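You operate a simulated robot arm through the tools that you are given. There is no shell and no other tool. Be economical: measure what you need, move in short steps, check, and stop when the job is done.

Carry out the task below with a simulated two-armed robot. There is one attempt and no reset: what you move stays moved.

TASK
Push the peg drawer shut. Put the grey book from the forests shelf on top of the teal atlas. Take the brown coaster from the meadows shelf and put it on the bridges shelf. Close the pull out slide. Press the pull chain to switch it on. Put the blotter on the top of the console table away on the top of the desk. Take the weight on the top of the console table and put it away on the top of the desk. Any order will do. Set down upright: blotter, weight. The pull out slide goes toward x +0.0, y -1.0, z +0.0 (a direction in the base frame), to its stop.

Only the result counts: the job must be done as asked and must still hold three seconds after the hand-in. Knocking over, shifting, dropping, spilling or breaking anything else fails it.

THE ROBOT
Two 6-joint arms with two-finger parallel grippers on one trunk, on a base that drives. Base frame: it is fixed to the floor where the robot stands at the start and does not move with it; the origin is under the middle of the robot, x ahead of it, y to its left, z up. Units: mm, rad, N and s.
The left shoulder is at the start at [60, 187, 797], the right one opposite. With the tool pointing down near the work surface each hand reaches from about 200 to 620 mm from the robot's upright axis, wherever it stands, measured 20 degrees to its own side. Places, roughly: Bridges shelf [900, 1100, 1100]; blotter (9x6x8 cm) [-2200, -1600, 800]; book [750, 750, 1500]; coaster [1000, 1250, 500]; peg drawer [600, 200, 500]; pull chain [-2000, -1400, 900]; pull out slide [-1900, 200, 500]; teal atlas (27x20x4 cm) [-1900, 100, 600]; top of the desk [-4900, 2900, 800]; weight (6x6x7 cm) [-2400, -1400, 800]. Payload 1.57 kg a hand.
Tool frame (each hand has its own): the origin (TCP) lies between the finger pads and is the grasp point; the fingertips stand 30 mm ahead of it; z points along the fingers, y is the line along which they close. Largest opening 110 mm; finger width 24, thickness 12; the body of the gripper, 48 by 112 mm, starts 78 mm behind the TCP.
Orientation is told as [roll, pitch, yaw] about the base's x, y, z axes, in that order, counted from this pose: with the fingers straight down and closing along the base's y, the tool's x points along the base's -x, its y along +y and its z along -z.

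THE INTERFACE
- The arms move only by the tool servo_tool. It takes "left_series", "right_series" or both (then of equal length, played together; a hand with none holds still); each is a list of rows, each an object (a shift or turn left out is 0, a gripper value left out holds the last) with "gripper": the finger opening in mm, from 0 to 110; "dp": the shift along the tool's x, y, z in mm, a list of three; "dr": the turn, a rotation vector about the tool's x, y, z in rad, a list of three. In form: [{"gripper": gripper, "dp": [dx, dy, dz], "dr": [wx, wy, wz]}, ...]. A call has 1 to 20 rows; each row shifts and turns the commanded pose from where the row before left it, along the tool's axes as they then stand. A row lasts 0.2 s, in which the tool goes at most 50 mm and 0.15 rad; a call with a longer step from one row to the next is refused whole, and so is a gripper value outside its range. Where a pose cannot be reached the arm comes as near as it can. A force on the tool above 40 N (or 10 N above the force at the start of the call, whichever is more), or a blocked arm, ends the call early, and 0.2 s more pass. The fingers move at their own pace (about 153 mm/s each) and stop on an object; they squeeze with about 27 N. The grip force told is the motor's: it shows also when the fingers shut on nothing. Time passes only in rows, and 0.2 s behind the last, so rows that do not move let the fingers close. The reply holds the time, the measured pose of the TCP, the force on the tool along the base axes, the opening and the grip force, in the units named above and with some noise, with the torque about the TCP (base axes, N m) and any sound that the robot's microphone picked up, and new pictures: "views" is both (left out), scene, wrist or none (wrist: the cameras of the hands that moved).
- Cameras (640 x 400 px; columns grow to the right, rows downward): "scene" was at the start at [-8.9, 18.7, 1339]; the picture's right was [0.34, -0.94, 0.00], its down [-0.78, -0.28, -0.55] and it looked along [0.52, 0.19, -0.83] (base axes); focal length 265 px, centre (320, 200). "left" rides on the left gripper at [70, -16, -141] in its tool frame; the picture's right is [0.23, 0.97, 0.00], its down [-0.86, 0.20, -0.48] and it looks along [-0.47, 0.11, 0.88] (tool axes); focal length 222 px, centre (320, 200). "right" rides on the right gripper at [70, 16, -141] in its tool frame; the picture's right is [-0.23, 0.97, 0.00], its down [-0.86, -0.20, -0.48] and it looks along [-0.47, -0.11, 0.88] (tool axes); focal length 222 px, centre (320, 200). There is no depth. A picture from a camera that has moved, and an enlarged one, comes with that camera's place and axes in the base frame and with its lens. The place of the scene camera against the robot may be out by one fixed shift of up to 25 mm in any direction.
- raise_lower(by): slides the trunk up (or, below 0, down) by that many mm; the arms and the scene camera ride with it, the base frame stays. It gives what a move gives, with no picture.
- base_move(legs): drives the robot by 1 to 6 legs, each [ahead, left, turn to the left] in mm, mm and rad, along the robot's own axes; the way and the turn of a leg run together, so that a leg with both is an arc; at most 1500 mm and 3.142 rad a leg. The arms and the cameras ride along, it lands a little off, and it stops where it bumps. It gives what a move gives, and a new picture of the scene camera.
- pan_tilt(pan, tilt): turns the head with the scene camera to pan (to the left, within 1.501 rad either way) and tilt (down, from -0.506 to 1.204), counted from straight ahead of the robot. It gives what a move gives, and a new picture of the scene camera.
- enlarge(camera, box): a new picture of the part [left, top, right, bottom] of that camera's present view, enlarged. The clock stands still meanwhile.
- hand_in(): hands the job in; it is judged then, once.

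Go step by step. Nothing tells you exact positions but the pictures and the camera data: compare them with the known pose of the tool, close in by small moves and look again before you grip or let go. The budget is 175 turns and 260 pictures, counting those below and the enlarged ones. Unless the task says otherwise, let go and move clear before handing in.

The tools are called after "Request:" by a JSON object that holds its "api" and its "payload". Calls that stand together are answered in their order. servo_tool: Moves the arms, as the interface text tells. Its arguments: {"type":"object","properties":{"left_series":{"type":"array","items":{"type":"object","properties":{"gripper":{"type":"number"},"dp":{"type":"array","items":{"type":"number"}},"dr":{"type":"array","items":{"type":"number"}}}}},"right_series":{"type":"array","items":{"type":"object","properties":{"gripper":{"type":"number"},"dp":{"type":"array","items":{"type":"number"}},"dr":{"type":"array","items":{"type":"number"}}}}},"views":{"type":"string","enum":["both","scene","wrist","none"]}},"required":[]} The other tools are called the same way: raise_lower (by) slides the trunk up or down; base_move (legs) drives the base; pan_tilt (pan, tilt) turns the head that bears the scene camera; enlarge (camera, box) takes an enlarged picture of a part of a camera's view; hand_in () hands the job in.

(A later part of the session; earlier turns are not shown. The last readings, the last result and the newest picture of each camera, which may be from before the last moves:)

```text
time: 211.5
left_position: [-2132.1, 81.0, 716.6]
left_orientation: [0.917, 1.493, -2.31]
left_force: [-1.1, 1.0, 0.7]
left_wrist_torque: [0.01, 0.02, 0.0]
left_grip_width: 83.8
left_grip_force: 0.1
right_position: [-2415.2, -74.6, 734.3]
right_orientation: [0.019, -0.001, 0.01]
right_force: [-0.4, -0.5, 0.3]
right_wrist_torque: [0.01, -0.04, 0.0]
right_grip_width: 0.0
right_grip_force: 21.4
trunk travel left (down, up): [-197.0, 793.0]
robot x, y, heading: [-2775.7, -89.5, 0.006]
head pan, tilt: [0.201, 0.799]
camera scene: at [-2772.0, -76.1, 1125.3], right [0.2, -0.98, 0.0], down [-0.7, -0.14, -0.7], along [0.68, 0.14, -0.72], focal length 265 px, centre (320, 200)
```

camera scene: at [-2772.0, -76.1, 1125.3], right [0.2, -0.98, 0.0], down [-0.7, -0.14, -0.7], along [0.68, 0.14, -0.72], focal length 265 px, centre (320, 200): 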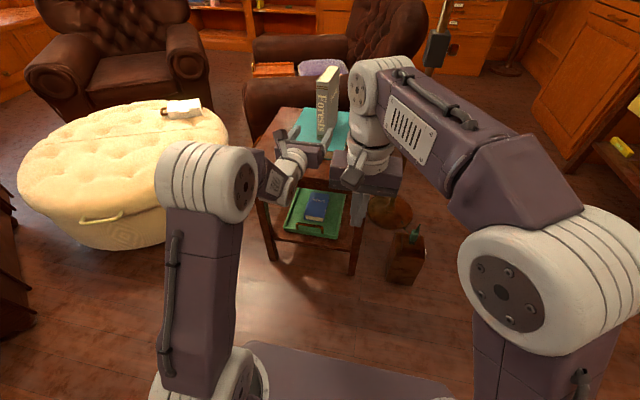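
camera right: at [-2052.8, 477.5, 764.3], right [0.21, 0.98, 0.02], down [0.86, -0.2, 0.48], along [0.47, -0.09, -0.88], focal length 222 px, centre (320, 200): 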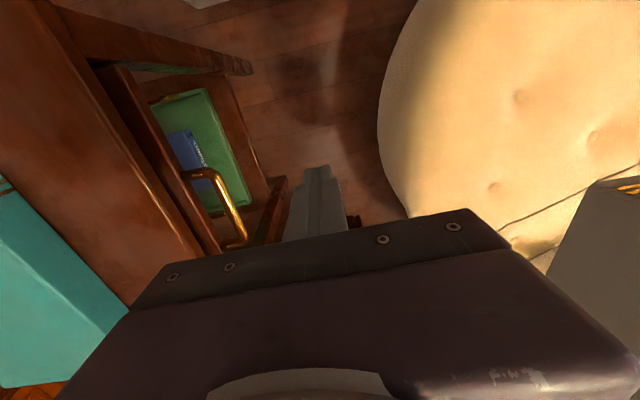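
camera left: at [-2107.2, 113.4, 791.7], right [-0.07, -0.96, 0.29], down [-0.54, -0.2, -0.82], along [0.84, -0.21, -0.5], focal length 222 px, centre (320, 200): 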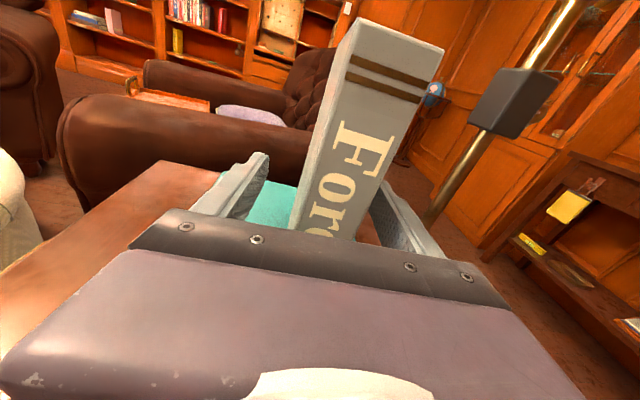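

The book stands on the atlas. Next the console: raise the trunk fully, fold the left hand back to pointing down on the way, and drive to face it.

Request:
{"api": "raise_lower", "payload": {"by": 400}}

Request:
{"api": "raise_lower", "payload": {"by": 300}}

Request:
{"api": "base_move", "payload": {"legs": [[0, -450, 0], [0, 0, -1.57]]}}

Request:
{"api": "pan_tilt", "payload": {"pan": 0.5, "tilt": 0.7}}

```text
time: 215.3
left_position: [-2132.3, 81.4, 1116.1]
left_orientation: [0.913, 1.494, -2.314]
left_force: [-0.7, -0.9, -0.6]
left_wrist_torque: [-0.01, -0.01, -0.02]
left_grip_width: 84.1
left_grip_force: 0.0
right_position: [-2414.5, -72.9, 1134.5]
right_orientation: [0.018, -0.001, 0.008]
right_force: [-0.7, 1.1, 0.7]
right_wrist_torque: [-0.02, -0.04, 0.02]
right_grip_width: 0.0
right_grip_force: 21.5
trunk travel left (down, up): [-597.0, 393.0]
robot x, y, heading: [-2771.4, -88.1, -0.003]
head pan, tilt: [0.201, 0.799]
```

```text
time: 218.3
left_position: [-2131.1, 81.1, 1417.0]
left_orientation: [0.911, 1.495, -2.316]
left_force: [-0.6, 0.8, 1.3]
left_wrist_torque: [0.01, 0.02, 0.03]
left_grip_width: 84.2
left_grip_force: 0.0
right_position: [-2414.5, -74.1, 1435.0]
right_orientation: [0.021, 0.0, 0.009]
right_force: [-0.6, 0.5, -0.4]
right_wrist_torque: [0.0, 0.02, 0.03]
right_grip_width: 0.1
right_grip_force: 21.3
trunk travel left (down, up): [-897.0, 93.0]
robot x, y, heading: [-2778.0, -87.7, 0.004]
head pan, tilt: [0.201, 0.799]
```

```text
time: 224.9
left_position: [-2604.3, -1186.5, 1418.5]
left_orientation: [0.912, 1.494, 2.405]
left_force: [0.1, 0.1, -0.6]
left_wrist_torque: [0.03, 0.04, 0.02]
left_grip_width: 83.9
left_grip_force: 0.1
right_position: [-2761.3, -905.0, 1433.6]
right_orientation: [0.019, -0.001, -1.557]
right_force: [-0.1, -0.4, 0.4]
right_wrist_torque: [0.0, 0.0, 0.0]
right_grip_width: 0.1
right_grip_force: 21.6
trunk travel left (down, up): [-897.0, 93.0]
robot x, y, heading: [-2777.4, -543.1, -1.565]
head pan, tilt: [0.201, 0.799]
camera scene: at [-2775.7, -568.5, 1825.3], right [-0.98, -0.21, 0.0], down [-0.15, 0.7, -0.7], along [0.14, -0.68, -0.72], focal length 265 px, centre (320, 200)
```

scene: 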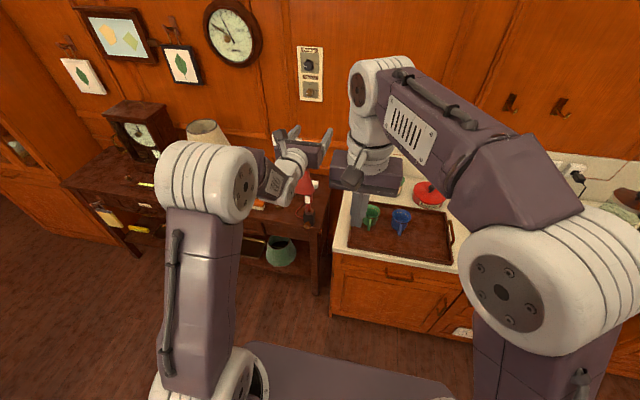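

```text
time: 225.7
left_position: [-2604.0, -1185.9, 1417.1]
left_orientation: [0.911, 1.493, 2.403]
left_force: [0.5, 0.9, 0.0]
left_wrist_torque: [0.04, 0.01, -0.02]
left_grip_width: 84.0
left_grip_force: 0.1
right_position: [-2761.2, -904.8, 1434.3]
right_orientation: [0.02, -0.001, -1.556]
right_force: [-0.3, -0.2, -0.2]
right_wrist_torque: [-0.01, 0.02, 0.04]
right_grip_width: 0.3
right_grip_force: 21.7
trunk travel left (down, up): [-897.0, 93.0]
robot x, y, heading: [-2776.8, -546.5, -1.556]
head pan, tilt: [0.499, 0.7]
camera scene: at [-2751.6, -563.9, 1833.5], right [-0.87, -0.49, 0.0], down [-0.31, 0.56, -0.76], along [0.37, -0.67, -0.64], focal length 265 px, centre (320, 200)
```

scene: 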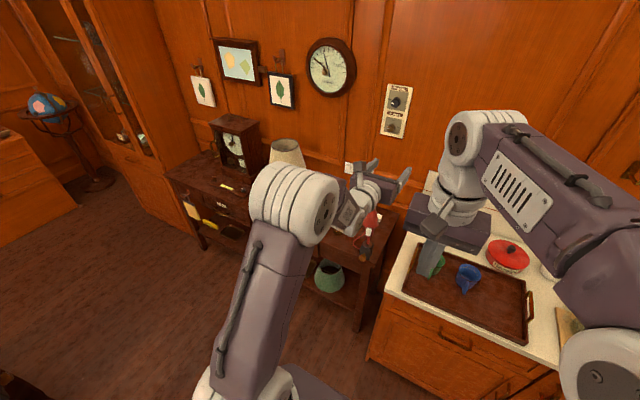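

Here I see the console with lamp, clock and red-shaded items. I'll bring the left hand back to pointing down.

Request:
{"api": "servo_tool", "payload": {"left_series": [{"gripper": 100, "dr": [0, -0.15, 0]}, {"dr": [0, -0.15, 0]}, {"dr": [0, -0.15, 0]}, {"dr": [0, -0.15, 0], "dp": [0, 0, -20]}, {"dr": [0, -0.15, 0], "dp": [-20, 0, 0]}, {"dr": [0, -0.15, 0], "dp": [-20, 0, 0]}, {"dr": [0, -0.15, 0], "dp": [-20, 0, 0]}, {"dr": [0, -0.15, 0], "dp": [-20, 0, 0]}, {"dr": [0, -0.15, 0], "dp": [-20, 0, 0]}, {"dr": [0, -0.1, 0]}, {}], "views": "none"}}

```text
time: 228.1
left_position: [-2583.7, -1088.6, 1326.2]
left_orientation: [0.158, 0.334, 1.462]
left_force: [0.3, 0.5, 0.8]
left_wrist_torque: [-0.04, 0.0, 0.01]
left_grip_width: 99.8
left_grip_force: 0.0
left hand out of reach, approached as far as the arm can: row 4, 7, 8, 9, 10
right_position: [-2761.2, -905.7, 1434.2]
right_orientation: [0.02, -0.002, -1.554]
right_force: [0.5, -0.1, 0.0]
right_wrist_torque: [0.02, 0.0, -0.01]
right_grip_width: 0.0
right_grip_force: 21.3
trunk travel left (down, up): [-897.0, 93.0]
robot x, y, heading: [-2776.6, -547.6, -1.566]
head pan, tilt: [0.499, 0.7]
```

Now roll it back in two checked stages.

Request:
{"api": "servo_tool", "payload": {"left_series": [{"dr": [0, 0, -0.15]}, {"dr": [0, 0, -0.15]}, {"dr": [0, 0, -0.15]}, {"dr": [0, 0, -0.15]}, {"dr": [0, 0, -0.15]}, {"dr": [0, 0, -0.15]}, {"dr": [0, 0, -0.15]}, {"dr": [0, 0, -0.15]}, {"dr": [0, 0, -0.15]}, {"dr": [0, 0, -0.15]}], "views": "none"}}

```text
time: 230.3
left_position: [-2584.8, -1089.3, 1325.5]
left_orientation: [0.352, -0.126, 2.914]
left_force: [0.0, -0.1, -0.1]
left_wrist_torque: [-0.02, 0.0, 0.01]
left_grip_width: 99.8
left_grip_force: 0.1
right_position: [-2761.3, -903.7, 1434.8]
right_orientation: [0.019, -0.002, -1.557]
right_force: [0.4, -0.3, -0.4]
right_wrist_torque: [0.0, -0.01, 0.03]
right_grip_width: 0.0
right_grip_force: 21.0
trunk travel left (down, up): [-897.0, 93.0]
robot x, y, heading: [-2777.4, -540.8, -1.559]
head pan, tilt: [0.499, 0.7]
```

Request:
{"api": "servo_tool", "payload": {"left_series": [{"dr": [0, 0, -0.15]}, {"dr": [0, 0, -0.15]}, {"dr": [0, 0, -0.15]}, {"dr": [0, 0, -0.15]}, {"dr": [0, 0, -0.15]}, {"dr": [0, 0, -0.15]}, {"dr": [0, 0, -0.15]}, {"dr": [0, 0, -0.15]}, {"dr": [0, 0, -0.15]}, {"dr": [0, 0, -0.15]}, {"dr": [0, 0, -0.15]}], "views": "wrist"}}

```text
time: 232.7
left_position: [-2584.1, -1088.7, 1326.3]
left_orientation: [-0.161, -0.334, -1.671]
left_force: [0.1, 0.3, -0.3]
left_wrist_torque: [0.05, 0.02, -0.03]
left_grip_width: 100.0
left_grip_force: 0.1
right_position: [-2760.5, -904.8, 1433.8]
right_orientation: [0.018, -0.002, -1.555]
right_force: [-0.5, 0.2, 0.5]
right_wrist_torque: [0.02, 0.02, 0.01]
right_grip_width: 0.0
right_grip_force: 21.3
trunk travel left (down, up): [-897.0, 93.0]
robot x, y, heading: [-2779.7, -546.1, -1.564]
head pan, tilt: [0.499, 0.7]
camera left: at [-2565.8, -976.5, 1436.8], right [0.97, 0.07, -0.22], down [0.21, -0.69, 0.7], along [-0.11, -0.72, -0.68], focal length 222 px, centre (320, 200)
```

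left: 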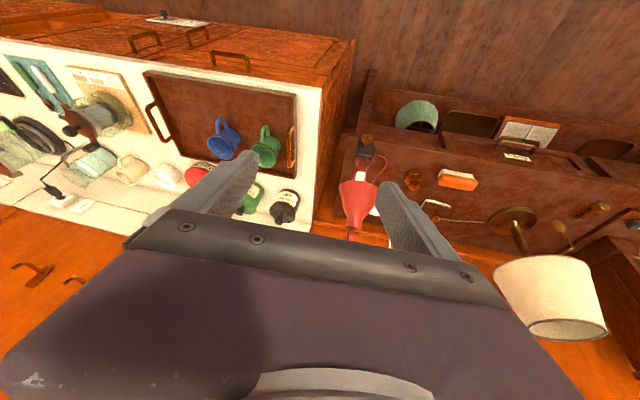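

Hand rolled back; now I square it to straight down and drive nearer the console.

Request:
{"api": "servo_tool", "payload": {"left_series": [{"dr": [-0.053, 0.108, 0]}, {"dr": [-0.053, 0.108, 0]}, {"dr": [-0.053, 0.108, 0]}, {}], "views": "none"}}

Request:
{"api": "base_move", "payload": {"legs": [[190, 0, 0], [0, 330, 0]]}}

Request:
{"api": "pan_tilt", "payload": {"pan": 0.25, "tilt": 0.85}}

Request:
{"api": "enlarge", "payload": {"camera": "left", "box": [0, 0, 640, 400]}}

```text
time: 233.7
left_position: [-2584.7, -1089.3, 1326.4]
left_orientation: [-0.159, -0.334, -1.674]
left_force: [-0.4, 0.0, -0.1]
left_wrist_torque: [-0.02, -0.01, -0.03]
left_grip_width: 100.3
left_grip_force: 0.0
left hand out of reach, approached as far as the arm can: row 1, 2, 3
right_position: [-2761.5, -904.6, 1434.4]
right_orientation: [0.019, -0.001, -1.555]
right_force: [0.2, 0.9, 0.1]
right_wrist_torque: [-0.01, 0.0, 0.03]
right_grip_width: 0.0
right_grip_force: 21.6
trunk travel left (down, up): [-897.0, 93.0]
robot x, y, heading: [-2776.1, -546.3, -1.563]
head pan, tilt: [0.499, 0.7]
```

```text
time: 237.0
left_position: [-2259.4, -1279.4, 1327.2]
left_orientation: [-0.156, -0.336, -1.68]
left_force: [0.9, -0.1, 0.1]
left_wrist_torque: [-0.02, 0.0, 0.02]
left_grip_width: 99.7
left_grip_force: 0.1
right_position: [-2433.7, -1093.0, 1434.4]
right_orientation: [0.019, -0.003, -1.561]
right_force: [0.0, 0.4, -0.9]
right_wrist_torque: [-0.03, 0.01, 0.0]
right_grip_width: 0.0
right_grip_force: 22.0
trunk travel left (down, up): [-897.0, 93.0]
robot x, y, heading: [-2442.7, -727.5, -1.568]
head pan, tilt: [0.499, 0.7]
camera scene: at [-2423.5, -752.8, 1833.6], right [-0.88, -0.48, 0.0], down [-0.31, 0.57, -0.77], along [0.37, -0.67, -0.64], focal length 265 px, centre (320, 200)
```

scene: 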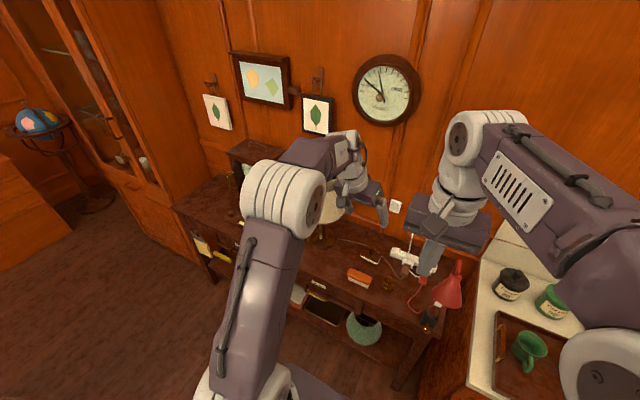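

```text
time: 237.8
left_position: [-2255.9, -1278.8, 1326.6]
left_orientation: [-0.159, -0.336, -1.681]
left_force: [0.0, -0.3, -0.6]
left_wrist_torque: [0.0, -0.02, 0.01]
left_grip_width: 100.0
left_grip_force: 0.1
right_position: [-2430.9, -1093.2, 1432.5]
right_orientation: [0.02, -0.001, -1.563]
right_force: [-0.6, 0.6, 0.5]
right_wrist_torque: [-0.03, 0.03, 0.02]
right_grip_width: 0.0
right_grip_force: 20.9
trunk travel left (down, up): [-897.0, 93.0]
robot x, y, heading: [-2443.3, -734.9, -1.568]
head pan, tilt: [0.25, 0.85]
camera scene: at [-2440.7, -753.7, 1821.3], right [-0.97, -0.25, 0.0], down [-0.19, 0.73, -0.66], along [0.16, -0.64, -0.75], focal length 265 px, centre (320, 200)
```

scene: 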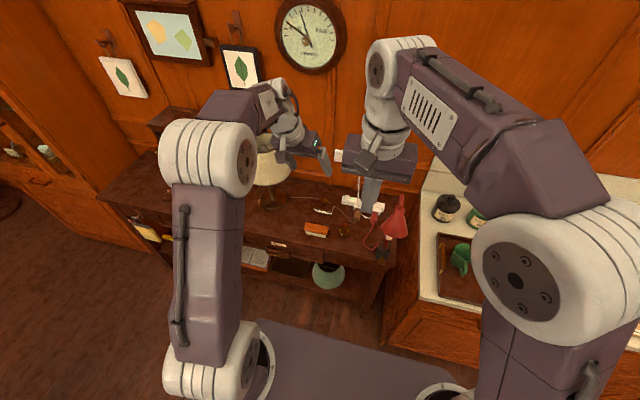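

```text
1.00 times, centred on (320, 200) of left (not enlarged: the box is as wide or as high as the picture)
camera zoom: at [-2236.8, -1166.4, 1436.7], right [0.97, 0.06, -0.22], down [0.2, -0.69, 0.7], along [-0.11, -0.72, -0.68], focal length 222 px, centre (320, 200)
```

zoom: 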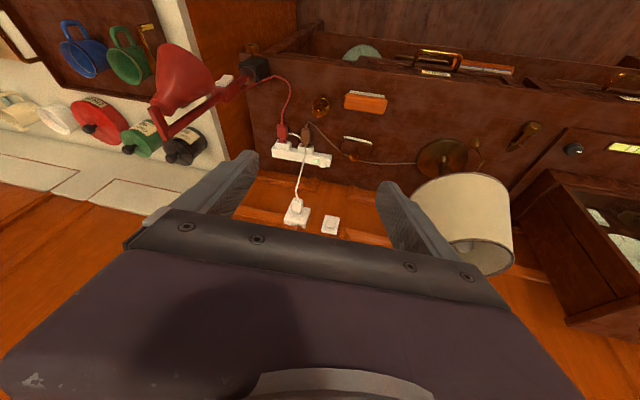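

Several small items on the console; I'll zoom in to identify blotter, weight and chain.

Request:
{"api": "enlarge", "payload": {"camera": "scene", "box": [230, 150, 410, 270]}}

Request:
{"api": "enlarge", "payload": {"camera": "left", "box": [290, 70, 640, 270]}}

```text
3.33 times, centred on (320, 210) of scene
camera zoom: at [-2440.7, -753.7, 1821.3], right [-0.97, -0.25, 0.0], down [-0.19, 0.73, -0.66], along [0.16, -0.64, -0.75], focal length 884 px, centre (320, 167)
```

zoom: 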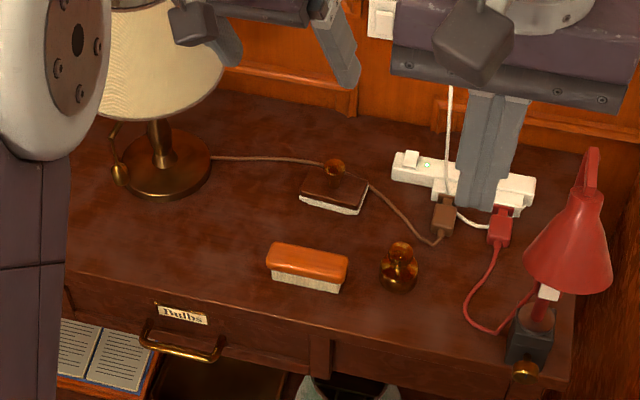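

```text
1.83 times, centred on (465, 170) of left
camera zoom: at [-2236.8, -1166.4, 1436.7], right [0.97, 0.06, -0.22], down [0.2, -0.69, 0.7], along [-0.11, -0.72, -0.68], focal length 406 px, centre (55, 255)
```

zoom: 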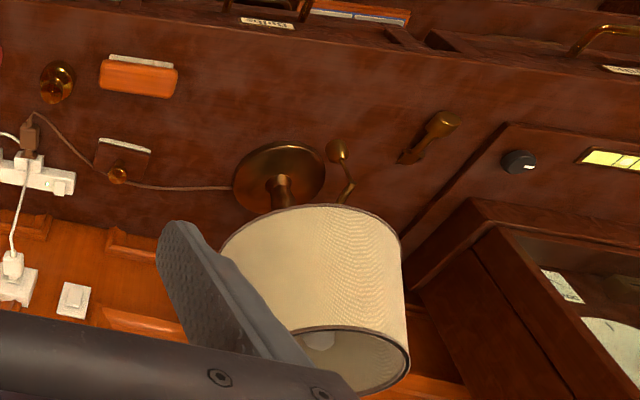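

Identified: the blotter is the dark rocker with a knob and white base, the weight is the brass piece with a knob, and the chain pull hangs from the lamp. I'll pull the left hand back and lower the right hand's camera for accurate measurement.

Request:
{"api": "servo_tool", "payload": {"left_series": [{"dp": [45, 0, -10]}, {"dp": [45, 0, -10]}, {"dp": [45, 0, -10]}, {}], "right_series": [{"gripper": 100}, {}, {}, {}], "views": "none"}}

Request:
{"api": "raise_lower", "payload": {"by": -260}}

Request:
{"api": "enlarge", "payload": {"camera": "right", "box": [0, 0, 640, 400]}}

```text
time: 238.8
left_position: [-2239.6, -1143.9, 1312.4]
left_orientation: [-0.161, -0.336, -1.68]
left_force: [-1.1, 0.1, 0.6]
left_wrist_torque: [0.03, -0.01, 0.0]
left_grip_width: 99.7
left_grip_force: 0.1
right_position: [-2431.7, -1093.2, 1433.6]
right_orientation: [0.02, -0.001, -1.563]
right_force: [0.0, 0.1, -0.1]
right_wrist_torque: [0.01, 0.03, 0.02]
right_grip_width: 100.0
right_grip_force: 0.0
trunk travel left (down, up): [-897.0, 93.0]
robot x, y, heading: [-2444.6, -732.1, -1.568]
head pan, tilt: [0.25, 0.85]
```

```text
time: 241.4
left_position: [-2238.2, -1143.1, 1052.5]
left_orientation: [-0.16, -0.336, -1.68]
left_force: [0.6, -0.4, -0.4]
left_wrist_torque: [0.01, 0.0, -0.01]
left_grip_width: 99.8
left_grip_force: 0.0
right_position: [-2432.1, -1092.9, 1174.8]
right_orientation: [0.019, -0.002, -1.563]
right_force: [0.5, 0.3, -1.1]
right_wrist_torque: [-0.01, 0.02, -0.01]
right_grip_width: 99.9
right_grip_force: 0.0
trunk travel left (down, up): [-637.0, 353.0]
robot x, y, heading: [-2445.1, -732.2, -1.57]
head pan, tilt: [0.25, 0.85]
```

```text
1.00 times, centred on (320, 200) of right (not enlarged: the box is as wide or as high as the picture)
camera zoom: at [-2418.5, -1022.0, 1316.0], right [0.98, -0.22, 0.02], down [-0.2, -0.86, 0.48], along [-0.09, -0.47, -0.88], focal length 222 px, centre (320, 200)
```

zoom: 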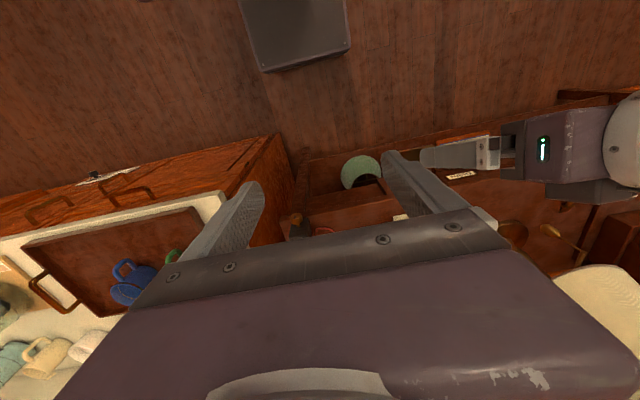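

I need to get closer. Drive ahead 125 mm and extend the right hand over the weight area, still high.

Request:
{"api": "base_move", "payload": {"legs": [[125, 0, 0], [0, 45, 0]]}}

Request:
{"api": "servo_tool", "payload": {"right_series": [{"dp": [-45, 0, 0]}, {"dp": [-45, 0, 0]}, {"dp": [-45, 0, 0]}, {"dp": [-45, 0, 0]}, {"dp": [-20, 0, 0]}, {}], "views": "both"}}

```text
time: 243.2
left_position: [-2197.0, -1268.6, 1052.3]
left_orientation: [-0.157, -0.338, -1.682]
left_force: [-0.8, 0.1, -0.6]
left_wrist_torque: [0.0, -0.02, 0.0]
left_grip_width: 100.2
left_grip_force: 0.0
right_position: [-2390.2, -1218.3, 1174.8]
right_orientation: [0.021, -0.002, -1.561]
right_force: [-0.4, -0.1, -0.1]
right_wrist_torque: [-0.02, -0.05, 0.01]
right_grip_width: 99.9
right_grip_force: 0.0
trunk travel left (down, up): [-637.0, 353.0]
robot x, y, heading: [-2398.2, -859.4, -1.567]
head pan, tilt: [0.25, 0.85]
camera scene: at [-2399.5, -878.3, 1561.3], right [-0.97, -0.25, 0.0], down [-0.18, 0.73, -0.66], along [0.17, -0.64, -0.75], focal length 265 px, centre (320, 200)
```

scene: 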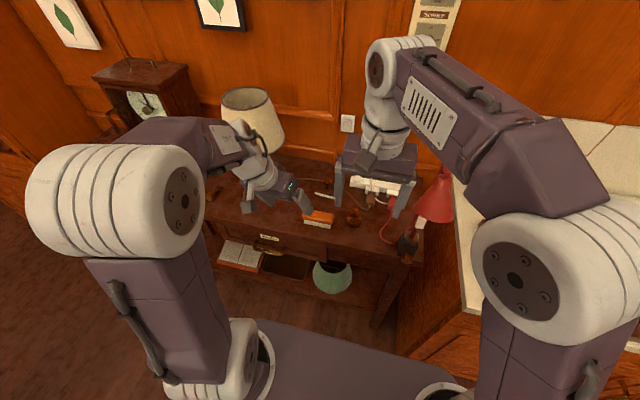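

```text
time: 244.6
left_position: [-2195.1, -1267.7, 1052.8]
left_orientation: [-0.158, -0.337, -1.68]
left_force: [0.6, -0.3, 0.1]
left_wrist_torque: [-0.03, 0.0, 0.0]
left_grip_width: 100.1
left_grip_force: 0.2
right_position: [-2408.2, -1347.9, 1143.1]
right_orientation: [0.019, -0.002, -1.563]
right_force: [-0.4, 0.2, 0.5]
right_wrist_torque: [0.04, 0.0, -0.01]
right_grip_width: 99.8
right_grip_force: 0.0
right hand out of reach, approached as far as the arm can: row 3, 4, 5
trunk travel left (down, up): [-637.0, 353.0]
robot x, y, heading: [-2397.8, -858.4, -1.568]
head pan, tilt: [0.25, 0.85]
camera scene: at [-2396.4, -879.2, 1561.3], right [-0.97, -0.25, 0.0], down [-0.19, 0.73, -0.66], along [0.16, -0.64, -0.75], focal length 265 px, centre (320, 200)
camera right: at [-2395.2, -1277.5, 1285.2], right [0.98, -0.22, 0.02], down [-0.2, -0.86, 0.48], along [-0.09, -0.47, -0.88], focal length 222 px, centre (320, 200)
```

scene: 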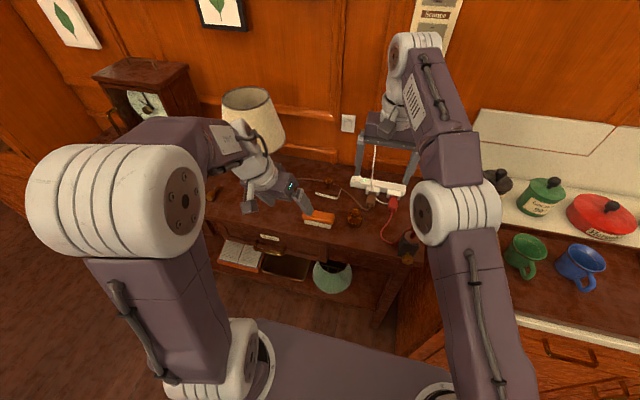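
right: 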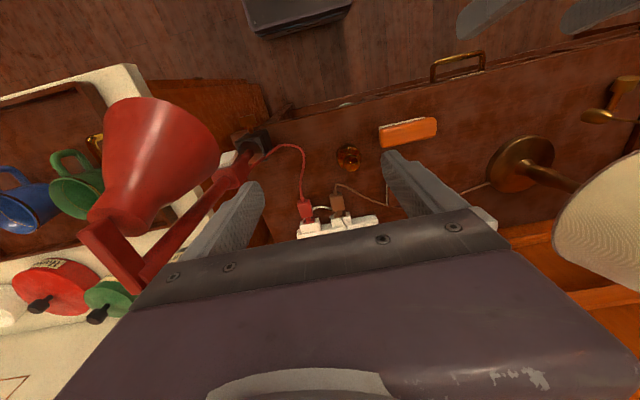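

Weight measured at (-2361, -1444), table top z ≈ 760; the chain's teardrop is at about (-1977, -1420, 930). I'll do the chain first with the left hand: retract the right hand and shift the base left.

Request:
{"api": "servo_tool", "payload": {"right_series": [{"dp": [45, 0, 0]}, {"dp": [45, 0, 0]}, {"dp": [45, 0, 0]}, {"dp": [20, 0, -20]}, {}], "views": "none"}}

Request:
{"api": "base_move", "payload": {"legs": [[0, 230, 0]]}}

Request:
{"api": "enlarge", "payload": {"camera": "left", "box": [0, 0, 640, 400]}}

Request:
{"api": "pan_tilt", "payload": {"pan": 0.45, "tilt": 0.75}}

```text
time: 245.8
left_position: [-2195.2, -1269.1, 1053.0]
left_orientation: [-0.161, -0.334, -1.678]
left_force: [-0.6, -0.3, 0.5]
left_wrist_torque: [-0.01, -0.02, -0.03]
left_grip_width: 100.0
left_grip_force: 0.0
right_position: [-2408.1, -1192.4, 1161.3]
right_orientation: [0.02, -0.004, -1.562]
right_force: [0.6, -0.2, 0.8]
right_wrist_torque: [-0.01, -0.01, 0.01]
right_grip_width: 100.0
right_grip_force: 0.1
trunk travel left (down, up): [-637.0, 353.0]
robot x, y, heading: [-2400.1, -858.5, -1.573]
head pan, tilt: [0.25, 0.85]
```

```text
time: 247.6
left_position: [-1965.4, -1268.0, 1052.6]
left_orientation: [-0.161, -0.335, -1.682]
left_force: [0.5, -0.1, 0.5]
left_wrist_torque: [-0.01, 0.01, -0.01]
left_grip_width: 100.1
left_grip_force: 0.1
right_position: [-2178.9, -1193.3, 1161.4]
right_orientation: [0.02, -0.002, -1.566]
right_force: [0.7, 0.1, 0.0]
right_wrist_torque: [0.0, 0.0, 0.01]
right_grip_width: 100.2
right_grip_force: 0.1
trunk travel left (down, up): [-637.0, 353.0]
robot x, y, heading: [-2167.4, -858.6, -1.57]
head pan, tilt: [0.25, 0.85]
camera scene: at [-2165.4, -879.4, 1561.3], right [-0.97, -0.25, 0.0], down [-0.18, 0.73, -0.66], along [0.16, -0.64, -0.75], focal length 265 px, centre (320, 200)
```

scene: 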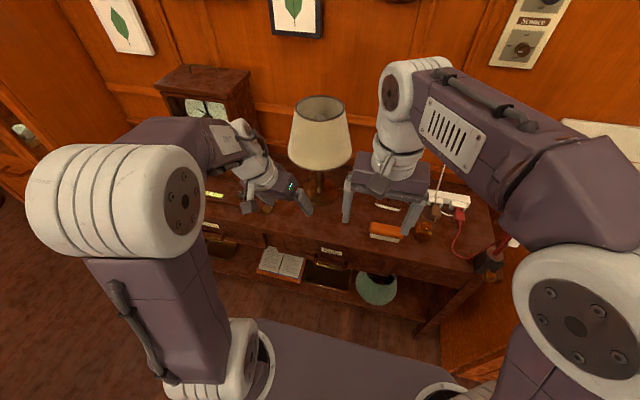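

```text
1.00 times, centred on (320, 200) of left (not enlarged: the box is as wide or as high as the picture)
camera zoom: at [-1945.2, -1156.7, 1163.8], right [0.97, 0.06, -0.22], down [0.2, -0.69, 0.7], along [-0.11, -0.72, -0.68], focal length 222 px, centre (320, 200)
```

zoom: 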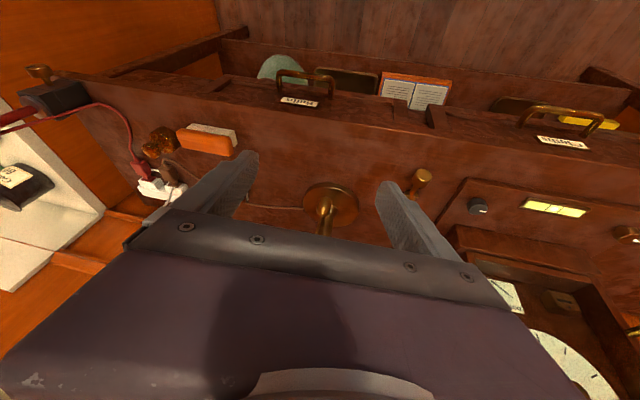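

```text
time: 248.3
left_position: [-1964.5, -1268.1, 1052.9]
left_orientation: [-0.161, -0.337, -1.682]
left_force: [-0.1, -0.4, -0.3]
left_wrist_torque: [-0.01, -0.02, 0.0]
left_grip_width: 100.0
left_grip_force: 0.1
right_position: [-2177.5, -1192.4, 1161.5]
right_orientation: [0.019, -0.002, -1.566]
right_force: [-0.2, -0.2, 0.5]
right_wrist_torque: [0.03, 0.01, -0.01]
right_grip_width: 99.9
right_grip_force: 0.2
trunk travel left (down, up): [-637.0, 353.0]
robot x, y, heading: [-2167.7, -857.9, -1.57]
head pan, tilt: [0.45, 0.75]
camera scene: at [-2147.7, -878.3, 1569.2], right [-0.9, -0.43, 0.0], down [-0.3, 0.61, -0.73], along [0.32, -0.66, -0.68], focal length 265 px, centre (320, 200)
```

scene: 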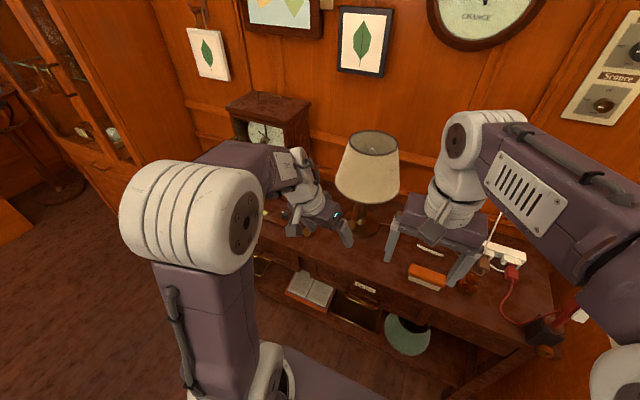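

Request:
{"api": "enlarge", "payload": {"camera": "left", "box": [250, 140, 410, 240]}}

Request:
{"api": "enlarge", "payload": {"camera": "scene", "box": [290, 120, 470, 260]}}

```text
4.00 times, centred on (330, 190) of left
camera zoom: at [-1944.5, -1156.7, 1163.6], right [0.97, 0.06, -0.22], down [0.2, -0.69, 0.7], along [-0.11, -0.72, -0.68], focal length 888 px, centre (280, 240)
```

zoom: 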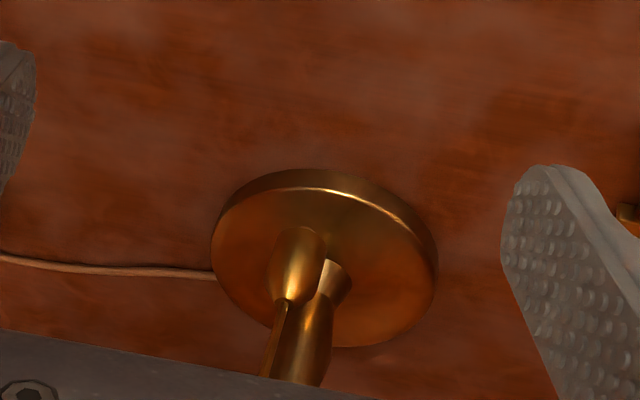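

```text
2.86 times, centred on (380, 190) of scene
camera zoom: at [-2147.7, -878.3, 1569.2], right [-0.9, -0.43, 0.0], down [-0.3, 0.61, -0.73], along [0.32, -0.66, -0.68], focal length 757 px, centre (149, 229)
```

zoom: 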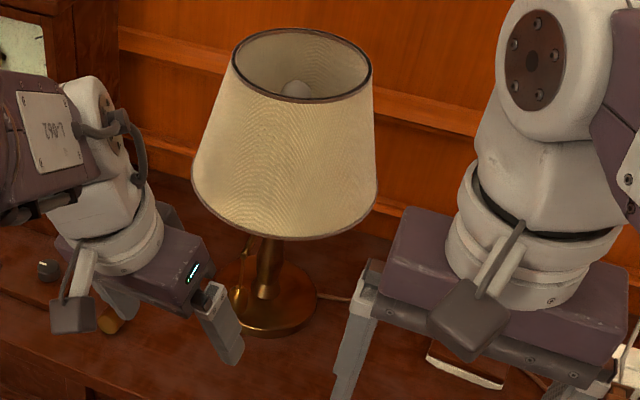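

The chain's teardrop is at (-1975, -1421, 921), clear in front of the lampshade. I'll tilt the left hand ~45° forward and bring it to a pre-grasp point.

Request:
{"api": "servo_tool", "payload": {"left_series": [{"gripper": 60, "dr": [-0.053, -0.111, -0.012]}, {"dr": [-0.053, -0.111, -0.012]}, {"dr": [-0.053, -0.111, -0.012]}, {"dr": [-0.053, -0.111, -0.012]}, {}], "views": "wrist"}}

```text
time: 249.5
left_position: [-1968.1, -1273.3, 1056.0]
left_orientation: [-0.034, -0.728, -1.597]
left_force: [-0.3, 0.2, 0.6]
left_wrist_torque: [-0.02, 0.01, 0.02]
left_grip_width: 60.3
left_grip_force: 0.1
left hand out of reach, approached as far as the arm can: row 4
right_position: [-2178.2, -1193.7, 1160.8]
right_orientation: [0.02, -0.001, -1.565]
right_force: [0.2, -0.5, 0.0]
right_wrist_torque: [-0.02, -0.01, -0.04]
right_grip_width: 100.1
right_grip_force: 0.1
trunk travel left (down, up): [-637.0, 353.0]
robot x, y, heading: [-2168.4, -855.5, -1.571]
head pan, tilt: [0.45, 0.75]
camera left: at [-1975.4, -1125.0, 1114.4], right [0.98, 0.12, -0.18], down [0.21, -0.33, 0.92], along [0.05, -0.94, -0.35], focal length 222 px, centre (320, 200)
```

left: 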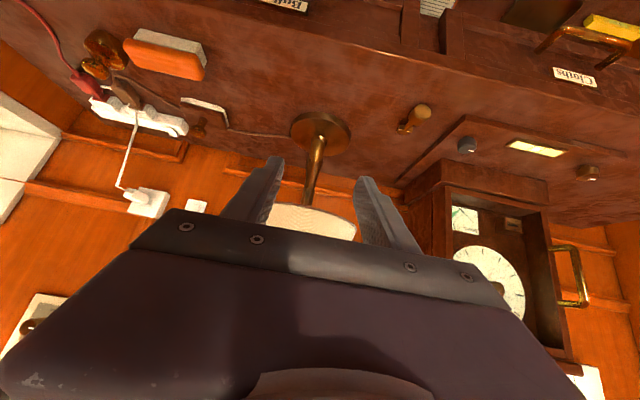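

Request:
{"api": "enlarge", "payload": {"camera": "left", "box": [260, 90, 380, 240]}}

```text
2.67 times, centred on (320, 165) of left
camera zoom: at [-1975.4, -1125.0, 1114.4], right [0.98, 0.12, -0.18], down [0.21, -0.33, 0.92], along [0.05, -0.94, -0.35], focal length 592 px, centre (320, 293)
```

zoom: 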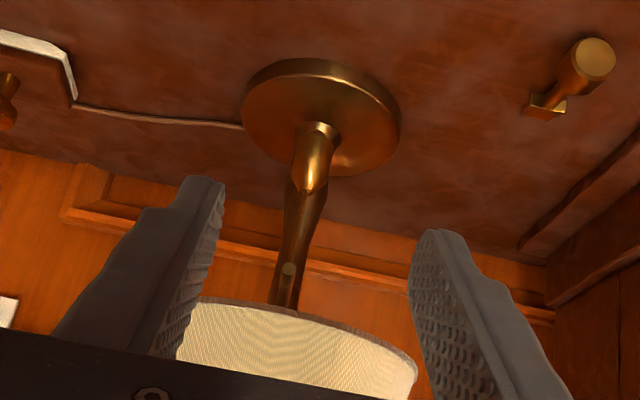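

The teardrop spans z 905–945 at x ≈ -1979. I'll advance along the tool axis, stopping 50 mm short to check.

Request:
{"api": "servo_tool", "payload": {"left_series": [{"dp": [-6, 0, 36]}, {"dp": [-6, 0, 36]}, {"dp": [-5, 0, 36]}, {"dp": [-5, 0, 36]}, {}], "views": "wrist"}}

Request:
{"api": "enlarge", "payload": {"camera": "left", "box": [260, 90, 380, 240]}}

```text
time: 250.7
left_position: [-1978.8, -1385.6, 964.9]
left_orientation: [-0.035, -0.732, -1.597]
left_force: [0.6, 0.6, 0.5]
left_wrist_torque: [0.01, 0.01, -0.01]
left_grip_width: 59.9
left_grip_force: 0.0
right_position: [-2178.1, -1191.5, 1162.9]
right_orientation: [0.019, -0.005, -1.567]
right_force: [-0.1, -0.2, -0.2]
right_wrist_torque: [-0.01, 0.01, -0.01]
right_grip_width: 100.1
right_grip_force: 0.1
trunk travel left (down, up): [-637.0, 353.0]
robot x, y, heading: [-2171.1, -857.0, -1.573]
head pan, tilt: [0.45, 0.75]
camera left: at [-1985.3, -1237.0, 1023.5], right [0.98, 0.12, -0.18], down [0.21, -0.33, 0.92], along [0.05, -0.94, -0.34], focal length 222 px, centre (320, 200)
```

left: 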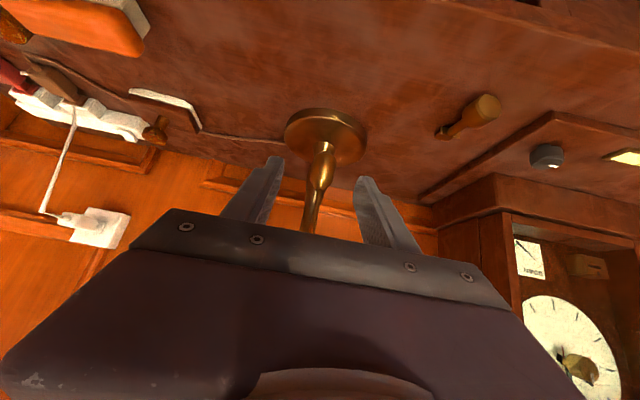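

```text
2.67 times, centred on (320, 165) of left
camera zoom: at [-1985.3, -1237.0, 1023.5], right [0.98, 0.12, -0.18], down [0.21, -0.33, 0.92], along [0.05, -0.94, -0.34], focal length 592 px, centre (320, 293)
```

zoom: 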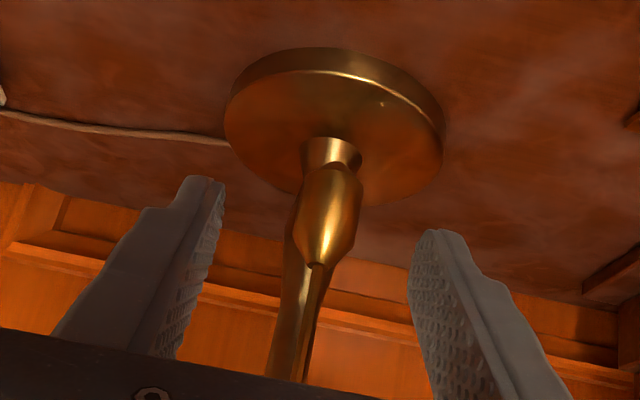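

The teardrop is nicely between the fingers. Advance 40 mm more and look.

Request:
{"api": "servo_tool", "payload": {"left_series": [{"dp": [1, 0, 15]}, {"dp": [1, 0, 15]}, {"dp": [0, 0, 10]}, {}], "views": "none"}}

Request:
{"api": "enlarge", "payload": {"camera": "left", "box": [240, 90, 400, 240]}}

Request:
{"api": "enlarge", "payload": {"camera": "scene", "box": [290, 120, 470, 260]}}

```text
time: 251.7
left_position: [-1979.1, -1410.0, 932.5]
left_orientation: [-0.036, -0.73, -1.597]
left_force: [-0.4, 0.6, 0.1]
left_wrist_torque: [0.04, 0.0, -0.02]
left_grip_width: 60.1
left_grip_force: 0.1
right_position: [-2178.3, -1192.5, 1163.0]
right_orientation: [0.019, -0.001, -1.565]
right_force: [0.1, 0.1, 0.6]
right_wrist_torque: [-0.02, -0.01, 0.03]
right_grip_width: 99.9
right_grip_force: 0.0
trunk travel left (down, up): [-637.0, 353.0]
robot x, y, heading: [-2169.6, -862.3, -1.571]
head pan, tilt: [0.45, 0.75]
```

```text
2.67 times, centred on (320, 165) of left
camera zoom: at [-1985.8, -1261.7, 990.6], right [0.98, 0.12, -0.18], down [0.21, -0.33, 0.92], along [0.05, -0.94, -0.35], focal length 592 px, centre (320, 293)
```

zoom: 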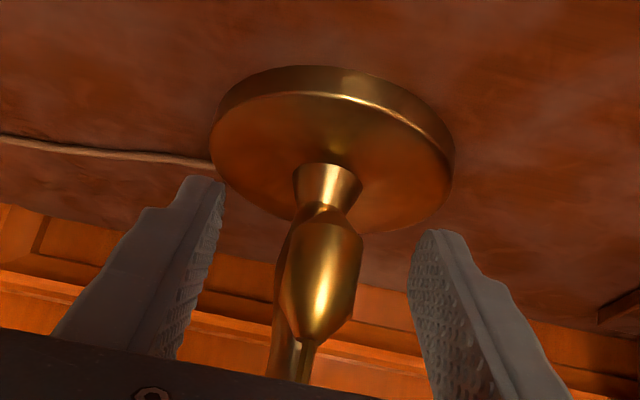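

```text
2.86 times, centred on (380, 190) of scene
camera zoom: at [-2148.2, -878.1, 1569.3], right [-0.9, -0.43, 0.0], down [-0.3, 0.61, -0.73], along [0.32, -0.66, -0.68], focal length 757 px, centre (149, 229)
```

zoom: 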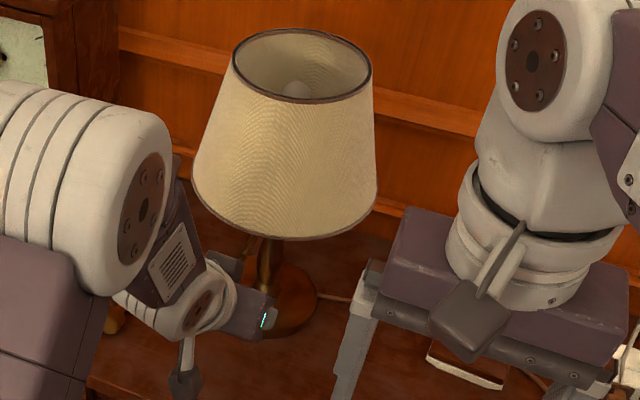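

The pull lies on my grasp line, about 15 mm further in. I'll step in and close gently on it.

Request:
{"api": "servo_tool", "payload": {"left_series": [{"dp": [-3, 0, 8]}, {"dp": [-2.5, 0, 7]}, {}, {"gripper": 10}, {"gripper": 10}, {"gripper": 10}, {}], "views": "wrist"}}

Request:
{"api": "enlarge", "payload": {"camera": "left", "box": [240, 90, 400, 240]}}

```text
time: 253.3
left_position: [-1978.6, -1424.7, 923.5]
left_orientation: [-0.039, -0.73, -1.593]
left_force: [15.4, -1.2, 0.1]
left_wrist_torque: [0.03, -0.56, -0.06]
left_grip_width: 21.3
left_grip_force: 34.1
right_position: [-2174.4, -1192.7, 1161.7]
right_orientation: [0.016, -0.001, -1.565]
right_force: [0.0, -0.5, 0.0]
right_wrist_torque: [0.0, 0.0, -0.01]
right_grip_width: 100.0
right_grip_force: 0.0
trunk travel left (down, up): [-637.0, 353.0]
robot x, y, heading: [-2170.2, -859.4, -1.571]
head pan, tilt: [0.45, 0.75]
camera left: at [-1984.7, -1276.5, 982.9], right [0.98, 0.12, -0.18], down [0.21, -0.33, 0.92], along [0.05, -0.94, -0.35], focal length 222 px, centre (320, 200)
```

left: 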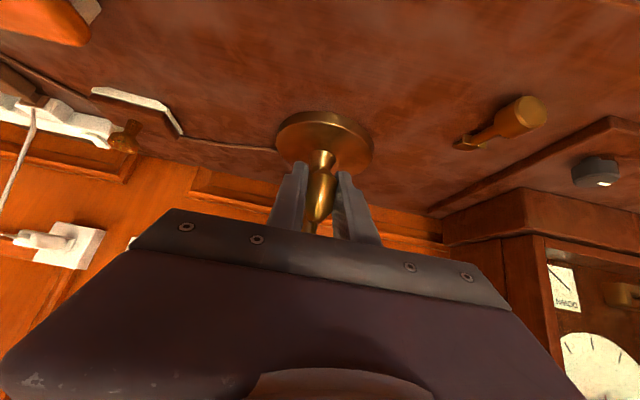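

```text
2.67 times, centred on (320, 165) of left
camera zoom: at [-1984.7, -1276.5, 982.9], right [0.98, 0.12, -0.18], down [0.21, -0.33, 0.92], along [0.05, -0.94, -0.35], focal length 592 px, centre (320, 293)
```

zoom: 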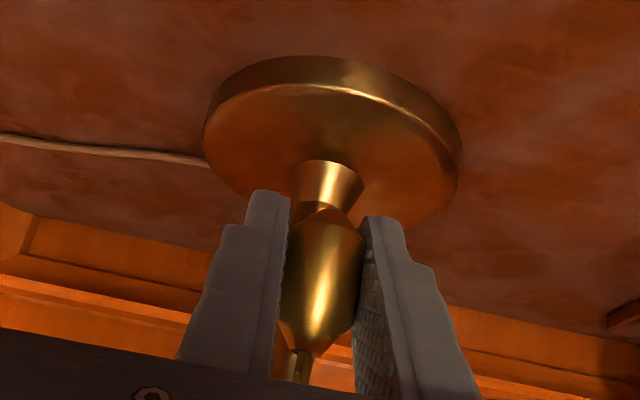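

Gripped (21 mm). Now pull gently straight down and watch the force and the lamp.

Request:
{"api": "servo_tool", "payload": {"left_series": [{"dp": [0, 2, 0]}, {"dp": [2.7, 0, 3]}, {"dp": [2.7, 0, 3]}, {"dp": [2.7, 0, 3]}, {}], "views": "scene"}}

```text
time: 254.5
left_position: [-1977.8, -1423.5, 912.6]
left_orientation: [-0.038, -0.731, -1.597]
left_force: [5.6, 0.5, 1.8]
left_wrist_torque: [0.11, -0.52, -0.09]
left_grip_width: 21.2
left_grip_force: 34.3
right_position: [-2177.0, -1192.4, 1162.5]
right_orientation: [0.019, -0.003, -1.564]
right_force: [-0.3, 0.1, -0.3]
right_wrist_torque: [-0.01, 0.04, 0.02]
right_grip_width: 99.8
right_grip_force: 0.0
trunk travel left (down, up): [-637.0, 353.0]
robot x, y, heading: [-2165.4, -856.5, -1.571]
head pan, tilt: [0.45, 0.75]
camera scene: at [-2147.0, -878.1, 1569.2], right [-0.9, -0.43, 0.0], down [-0.3, 0.61, -0.73], along [0.32, -0.66, -0.68], focal length 265 px, centre (320, 200)
```

scene: 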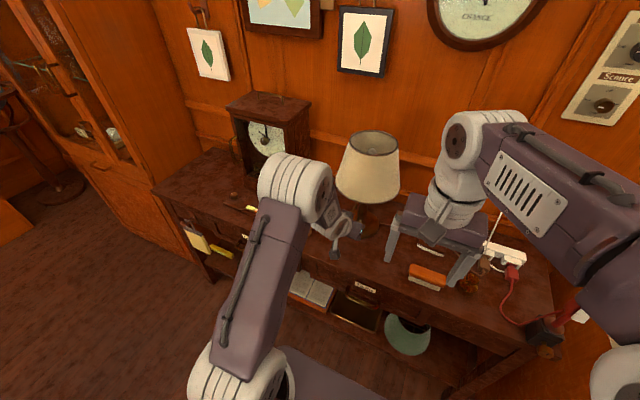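

It moves down easily; pull on further.

Request:
{"api": "servo_tool", "payload": {"left_series": [{"dp": [2.7, 0, 3]}, {"dp": [2.7, 0, 3]}, {"dp": [2.7, 0, 3]}, {}], "views": "both"}}

```text
time: 255.5
left_position: [-1977.7, -1424.3, 900.3]
left_orientation: [-0.036, -0.731, -1.596]
left_force: [3.8, 0.2, 4.1]
left_wrist_torque: [-0.28, -0.45, -0.02]
left_grip_width: 21.1
left_grip_force: 34.3
right_position: [-2177.3, -1192.4, 1162.2]
right_orientation: [0.02, -0.003, -1.565]
right_force: [-0.7, 0.2, -0.1]
right_wrist_torque: [-0.02, 0.0, 0.03]
right_grip_width: 100.1
right_grip_force: 0.1
trunk travel left (down, up): [-637.0, 353.0]
robot x, y, heading: [-2172.5, -856.6, -1.573]
head pan, tilt: [0.45, 0.75]
camera scene: at [-2147.5, -877.7, 1569.3], right [-0.9, -0.43, 0.0], down [-0.3, 0.61, -0.73], along [0.32, -0.66, -0.68], focal length 265 px, centre (320, 200)
camera left: at [-1984.6, -1276.4, 959.5], right [0.98, 0.12, -0.18], down [0.21, -0.33, 0.92], along [0.05, -0.94, -0.35], focal length 222 px, centre (320, 200)
```

scene: 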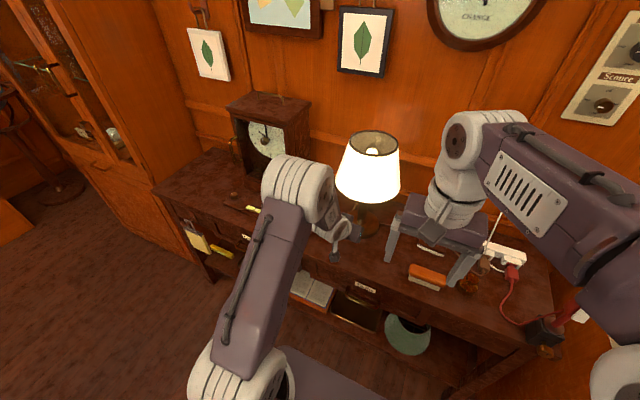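
left: 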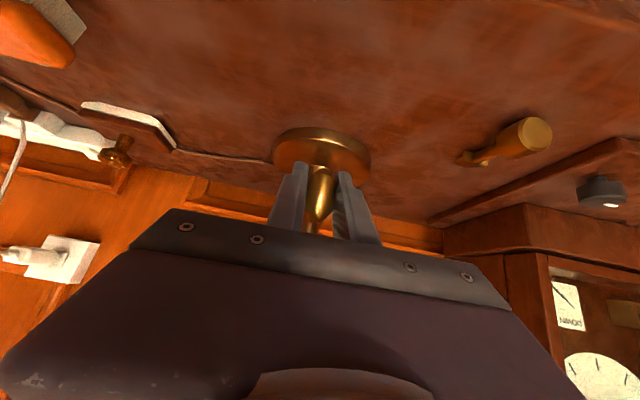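

The lamp is lit. I'll let the pull rise back, open, and retreat.

Request:
{"api": "servo_tool", "payload": {"left_series": [{"dp": [-2.7, 0, -3]}, {"dp": [-2.7, 0, -3]}, {"dp": [-2.7, 0, -3]}, {"dp": [-2.7, 0, -3]}, {"dp": [-2.7, 0, -3]}, {"dp": [-2.7, 0, -3]}, {"gripper": 60}, {"gripper": 60}, {}, {"dp": [0, 0, -30]}, {"dp": [0, 0, -40]}, {"dp": [0, 0, -40]}, {"dp": [0, 0, -40]}, {"dp": [0, 0, -40]}, {}], "views": "scene"}}

```text
time: 258.7
left_position: [-1968.2, -1299.4, 1066.1]
left_orientation: [-0.036, -0.729, -1.596]
left_force: [0.2, -0.2, -0.9]
left_wrist_torque: [0.01, -0.03, 0.0]
left_grip_width: 60.1
left_grip_force: 0.1
right_position: [-2178.3, -1193.8, 1162.4]
right_orientation: [0.02, -0.001, -1.566]
right_force: [0.0, -0.6, 0.8]
right_wrist_torque: [0.01, -0.01, 0.02]
right_grip_width: 99.9
right_grip_force: 0.0
trunk travel left (down, up): [-637.0, 353.0]
robot x, y, heading: [-2169.5, -859.7, -1.572]
head pan, tilt: [0.45, 0.75]
camera scene: at [-2147.9, -879.7, 1569.2], right [-0.9, -0.43, 0.0], down [-0.3, 0.61, -0.73], along [0.32, -0.66, -0.68], focal length 265 px, centre (320, 200)
```

scene: 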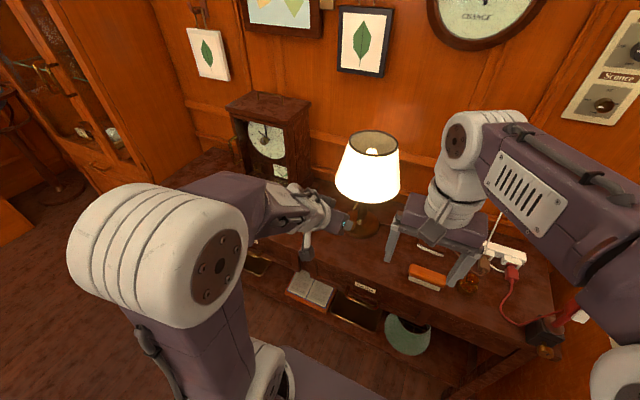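

Lamp stays on. Next the blotter: its knob measures (-2237, -1550, 858). I'll shift the base right so the left hand lines up.

Request:
{"api": "base_move", "payload": {"legs": [[0, -262, 0], [25, 0, 0]]}}

Request:
{"api": "enlarge", "payload": {"camera": "left", "box": [160, 40, 480, 240]}}

```text
time: 261.0
left_position: [-2226.3, -1319.1, 1068.9]
left_orientation: [-0.037, -0.734, -1.594]
left_force: [0.0, 0.8, 0.0]
left_wrist_torque: [-0.03, 0.01, -0.01]
left_grip_width: 60.0
left_grip_force: 0.0
right_position: [-2435.7, -1214.3, 1163.5]
right_orientation: [0.019, -0.006, -1.564]
right_force: [-0.2, 0.8, -0.4]
right_wrist_torque: [-0.04, -0.02, -0.02]
right_grip_width: 100.0
right_grip_force: 0.1
trunk travel left (down, up): [-637.0, 353.0]
robot x, y, heading: [-2428.3, -879.1, -1.572]
head pan, tilt: [0.45, 0.75]
camera scene: at [-2406.9, -898.1, 1569.3], right [-0.9, -0.44, 0.0], down [-0.3, 0.61, -0.73], along [0.32, -0.66, -0.68], focal length 265 px, centre (320, 200)
```

scene: 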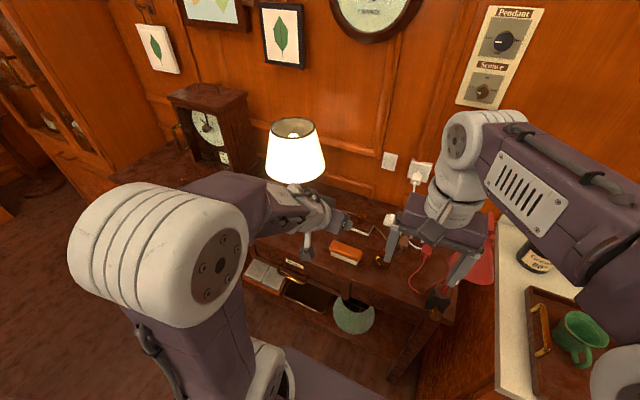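

```text
2.00 times, centred on (320, 140) of left
camera zoom: at [-2233.0, -1171.5, 1126.3], right [0.98, 0.12, -0.18], down [0.21, -0.32, 0.92], along [0.05, -0.94, -0.34], focal length 444 px, centre (320, 320)
```

zoom: 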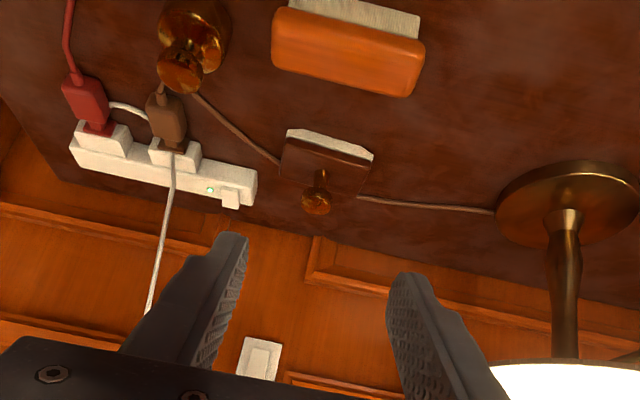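

Knob confirmed at (-2240, -1550, 860). Approach along the tool axis, stopping ~70 mm short.

Request:
{"api": "servo_tool", "payload": {"left_series": [{"dp": [-4, 0.7, 40], "gripper": 70}, {"dp": [-4, 0.7, 40]}, {"dp": [-4, 0.7, 40]}, {"dp": [-4, 0.7, 40]}, {"dp": [-4, 0.7, 40]}, {"dp": [-4, 0.7, 35]}, {}], "views": "none"}}

Request:
{"api": "enlarge", "payload": {"camera": "left", "box": [160, 40, 480, 240]}}

```text
time: 262.6
left_position: [-2233.5, -1496.5, 905.2]
left_orientation: [-0.035, -0.732, -1.594]
left_force: [0.1, 0.0, 0.9]
left_wrist_torque: [0.0, -0.01, 0.03]
left_grip_width: 70.0
left_grip_force: 0.1
right_position: [-2437.7, -1216.2, 1162.6]
right_orientation: [0.018, -0.003, -1.563]
right_force: [0.1, 0.2, 0.7]
right_wrist_torque: [-0.01, -0.01, 0.02]
right_grip_width: 99.9
right_grip_force: 0.0
trunk travel left (down, up): [-637.0, 353.0]
robot x, y, heading: [-2432.4, -884.3, -1.568]
head pan, tilt: [0.45, 0.75]
```

```text
2.00 times, centred on (320, 140) of left
camera zoom: at [-2240.8, -1348.3, 964.2], right [0.98, 0.12, -0.18], down [0.21, -0.33, 0.92], along [0.05, -0.94, -0.34], focal length 444 px, centre (320, 320)
```

zoom: 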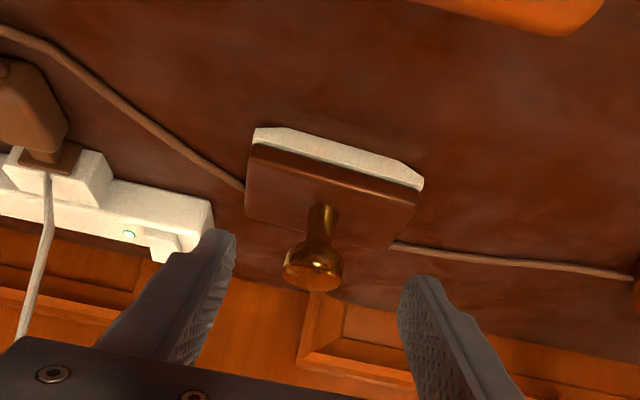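

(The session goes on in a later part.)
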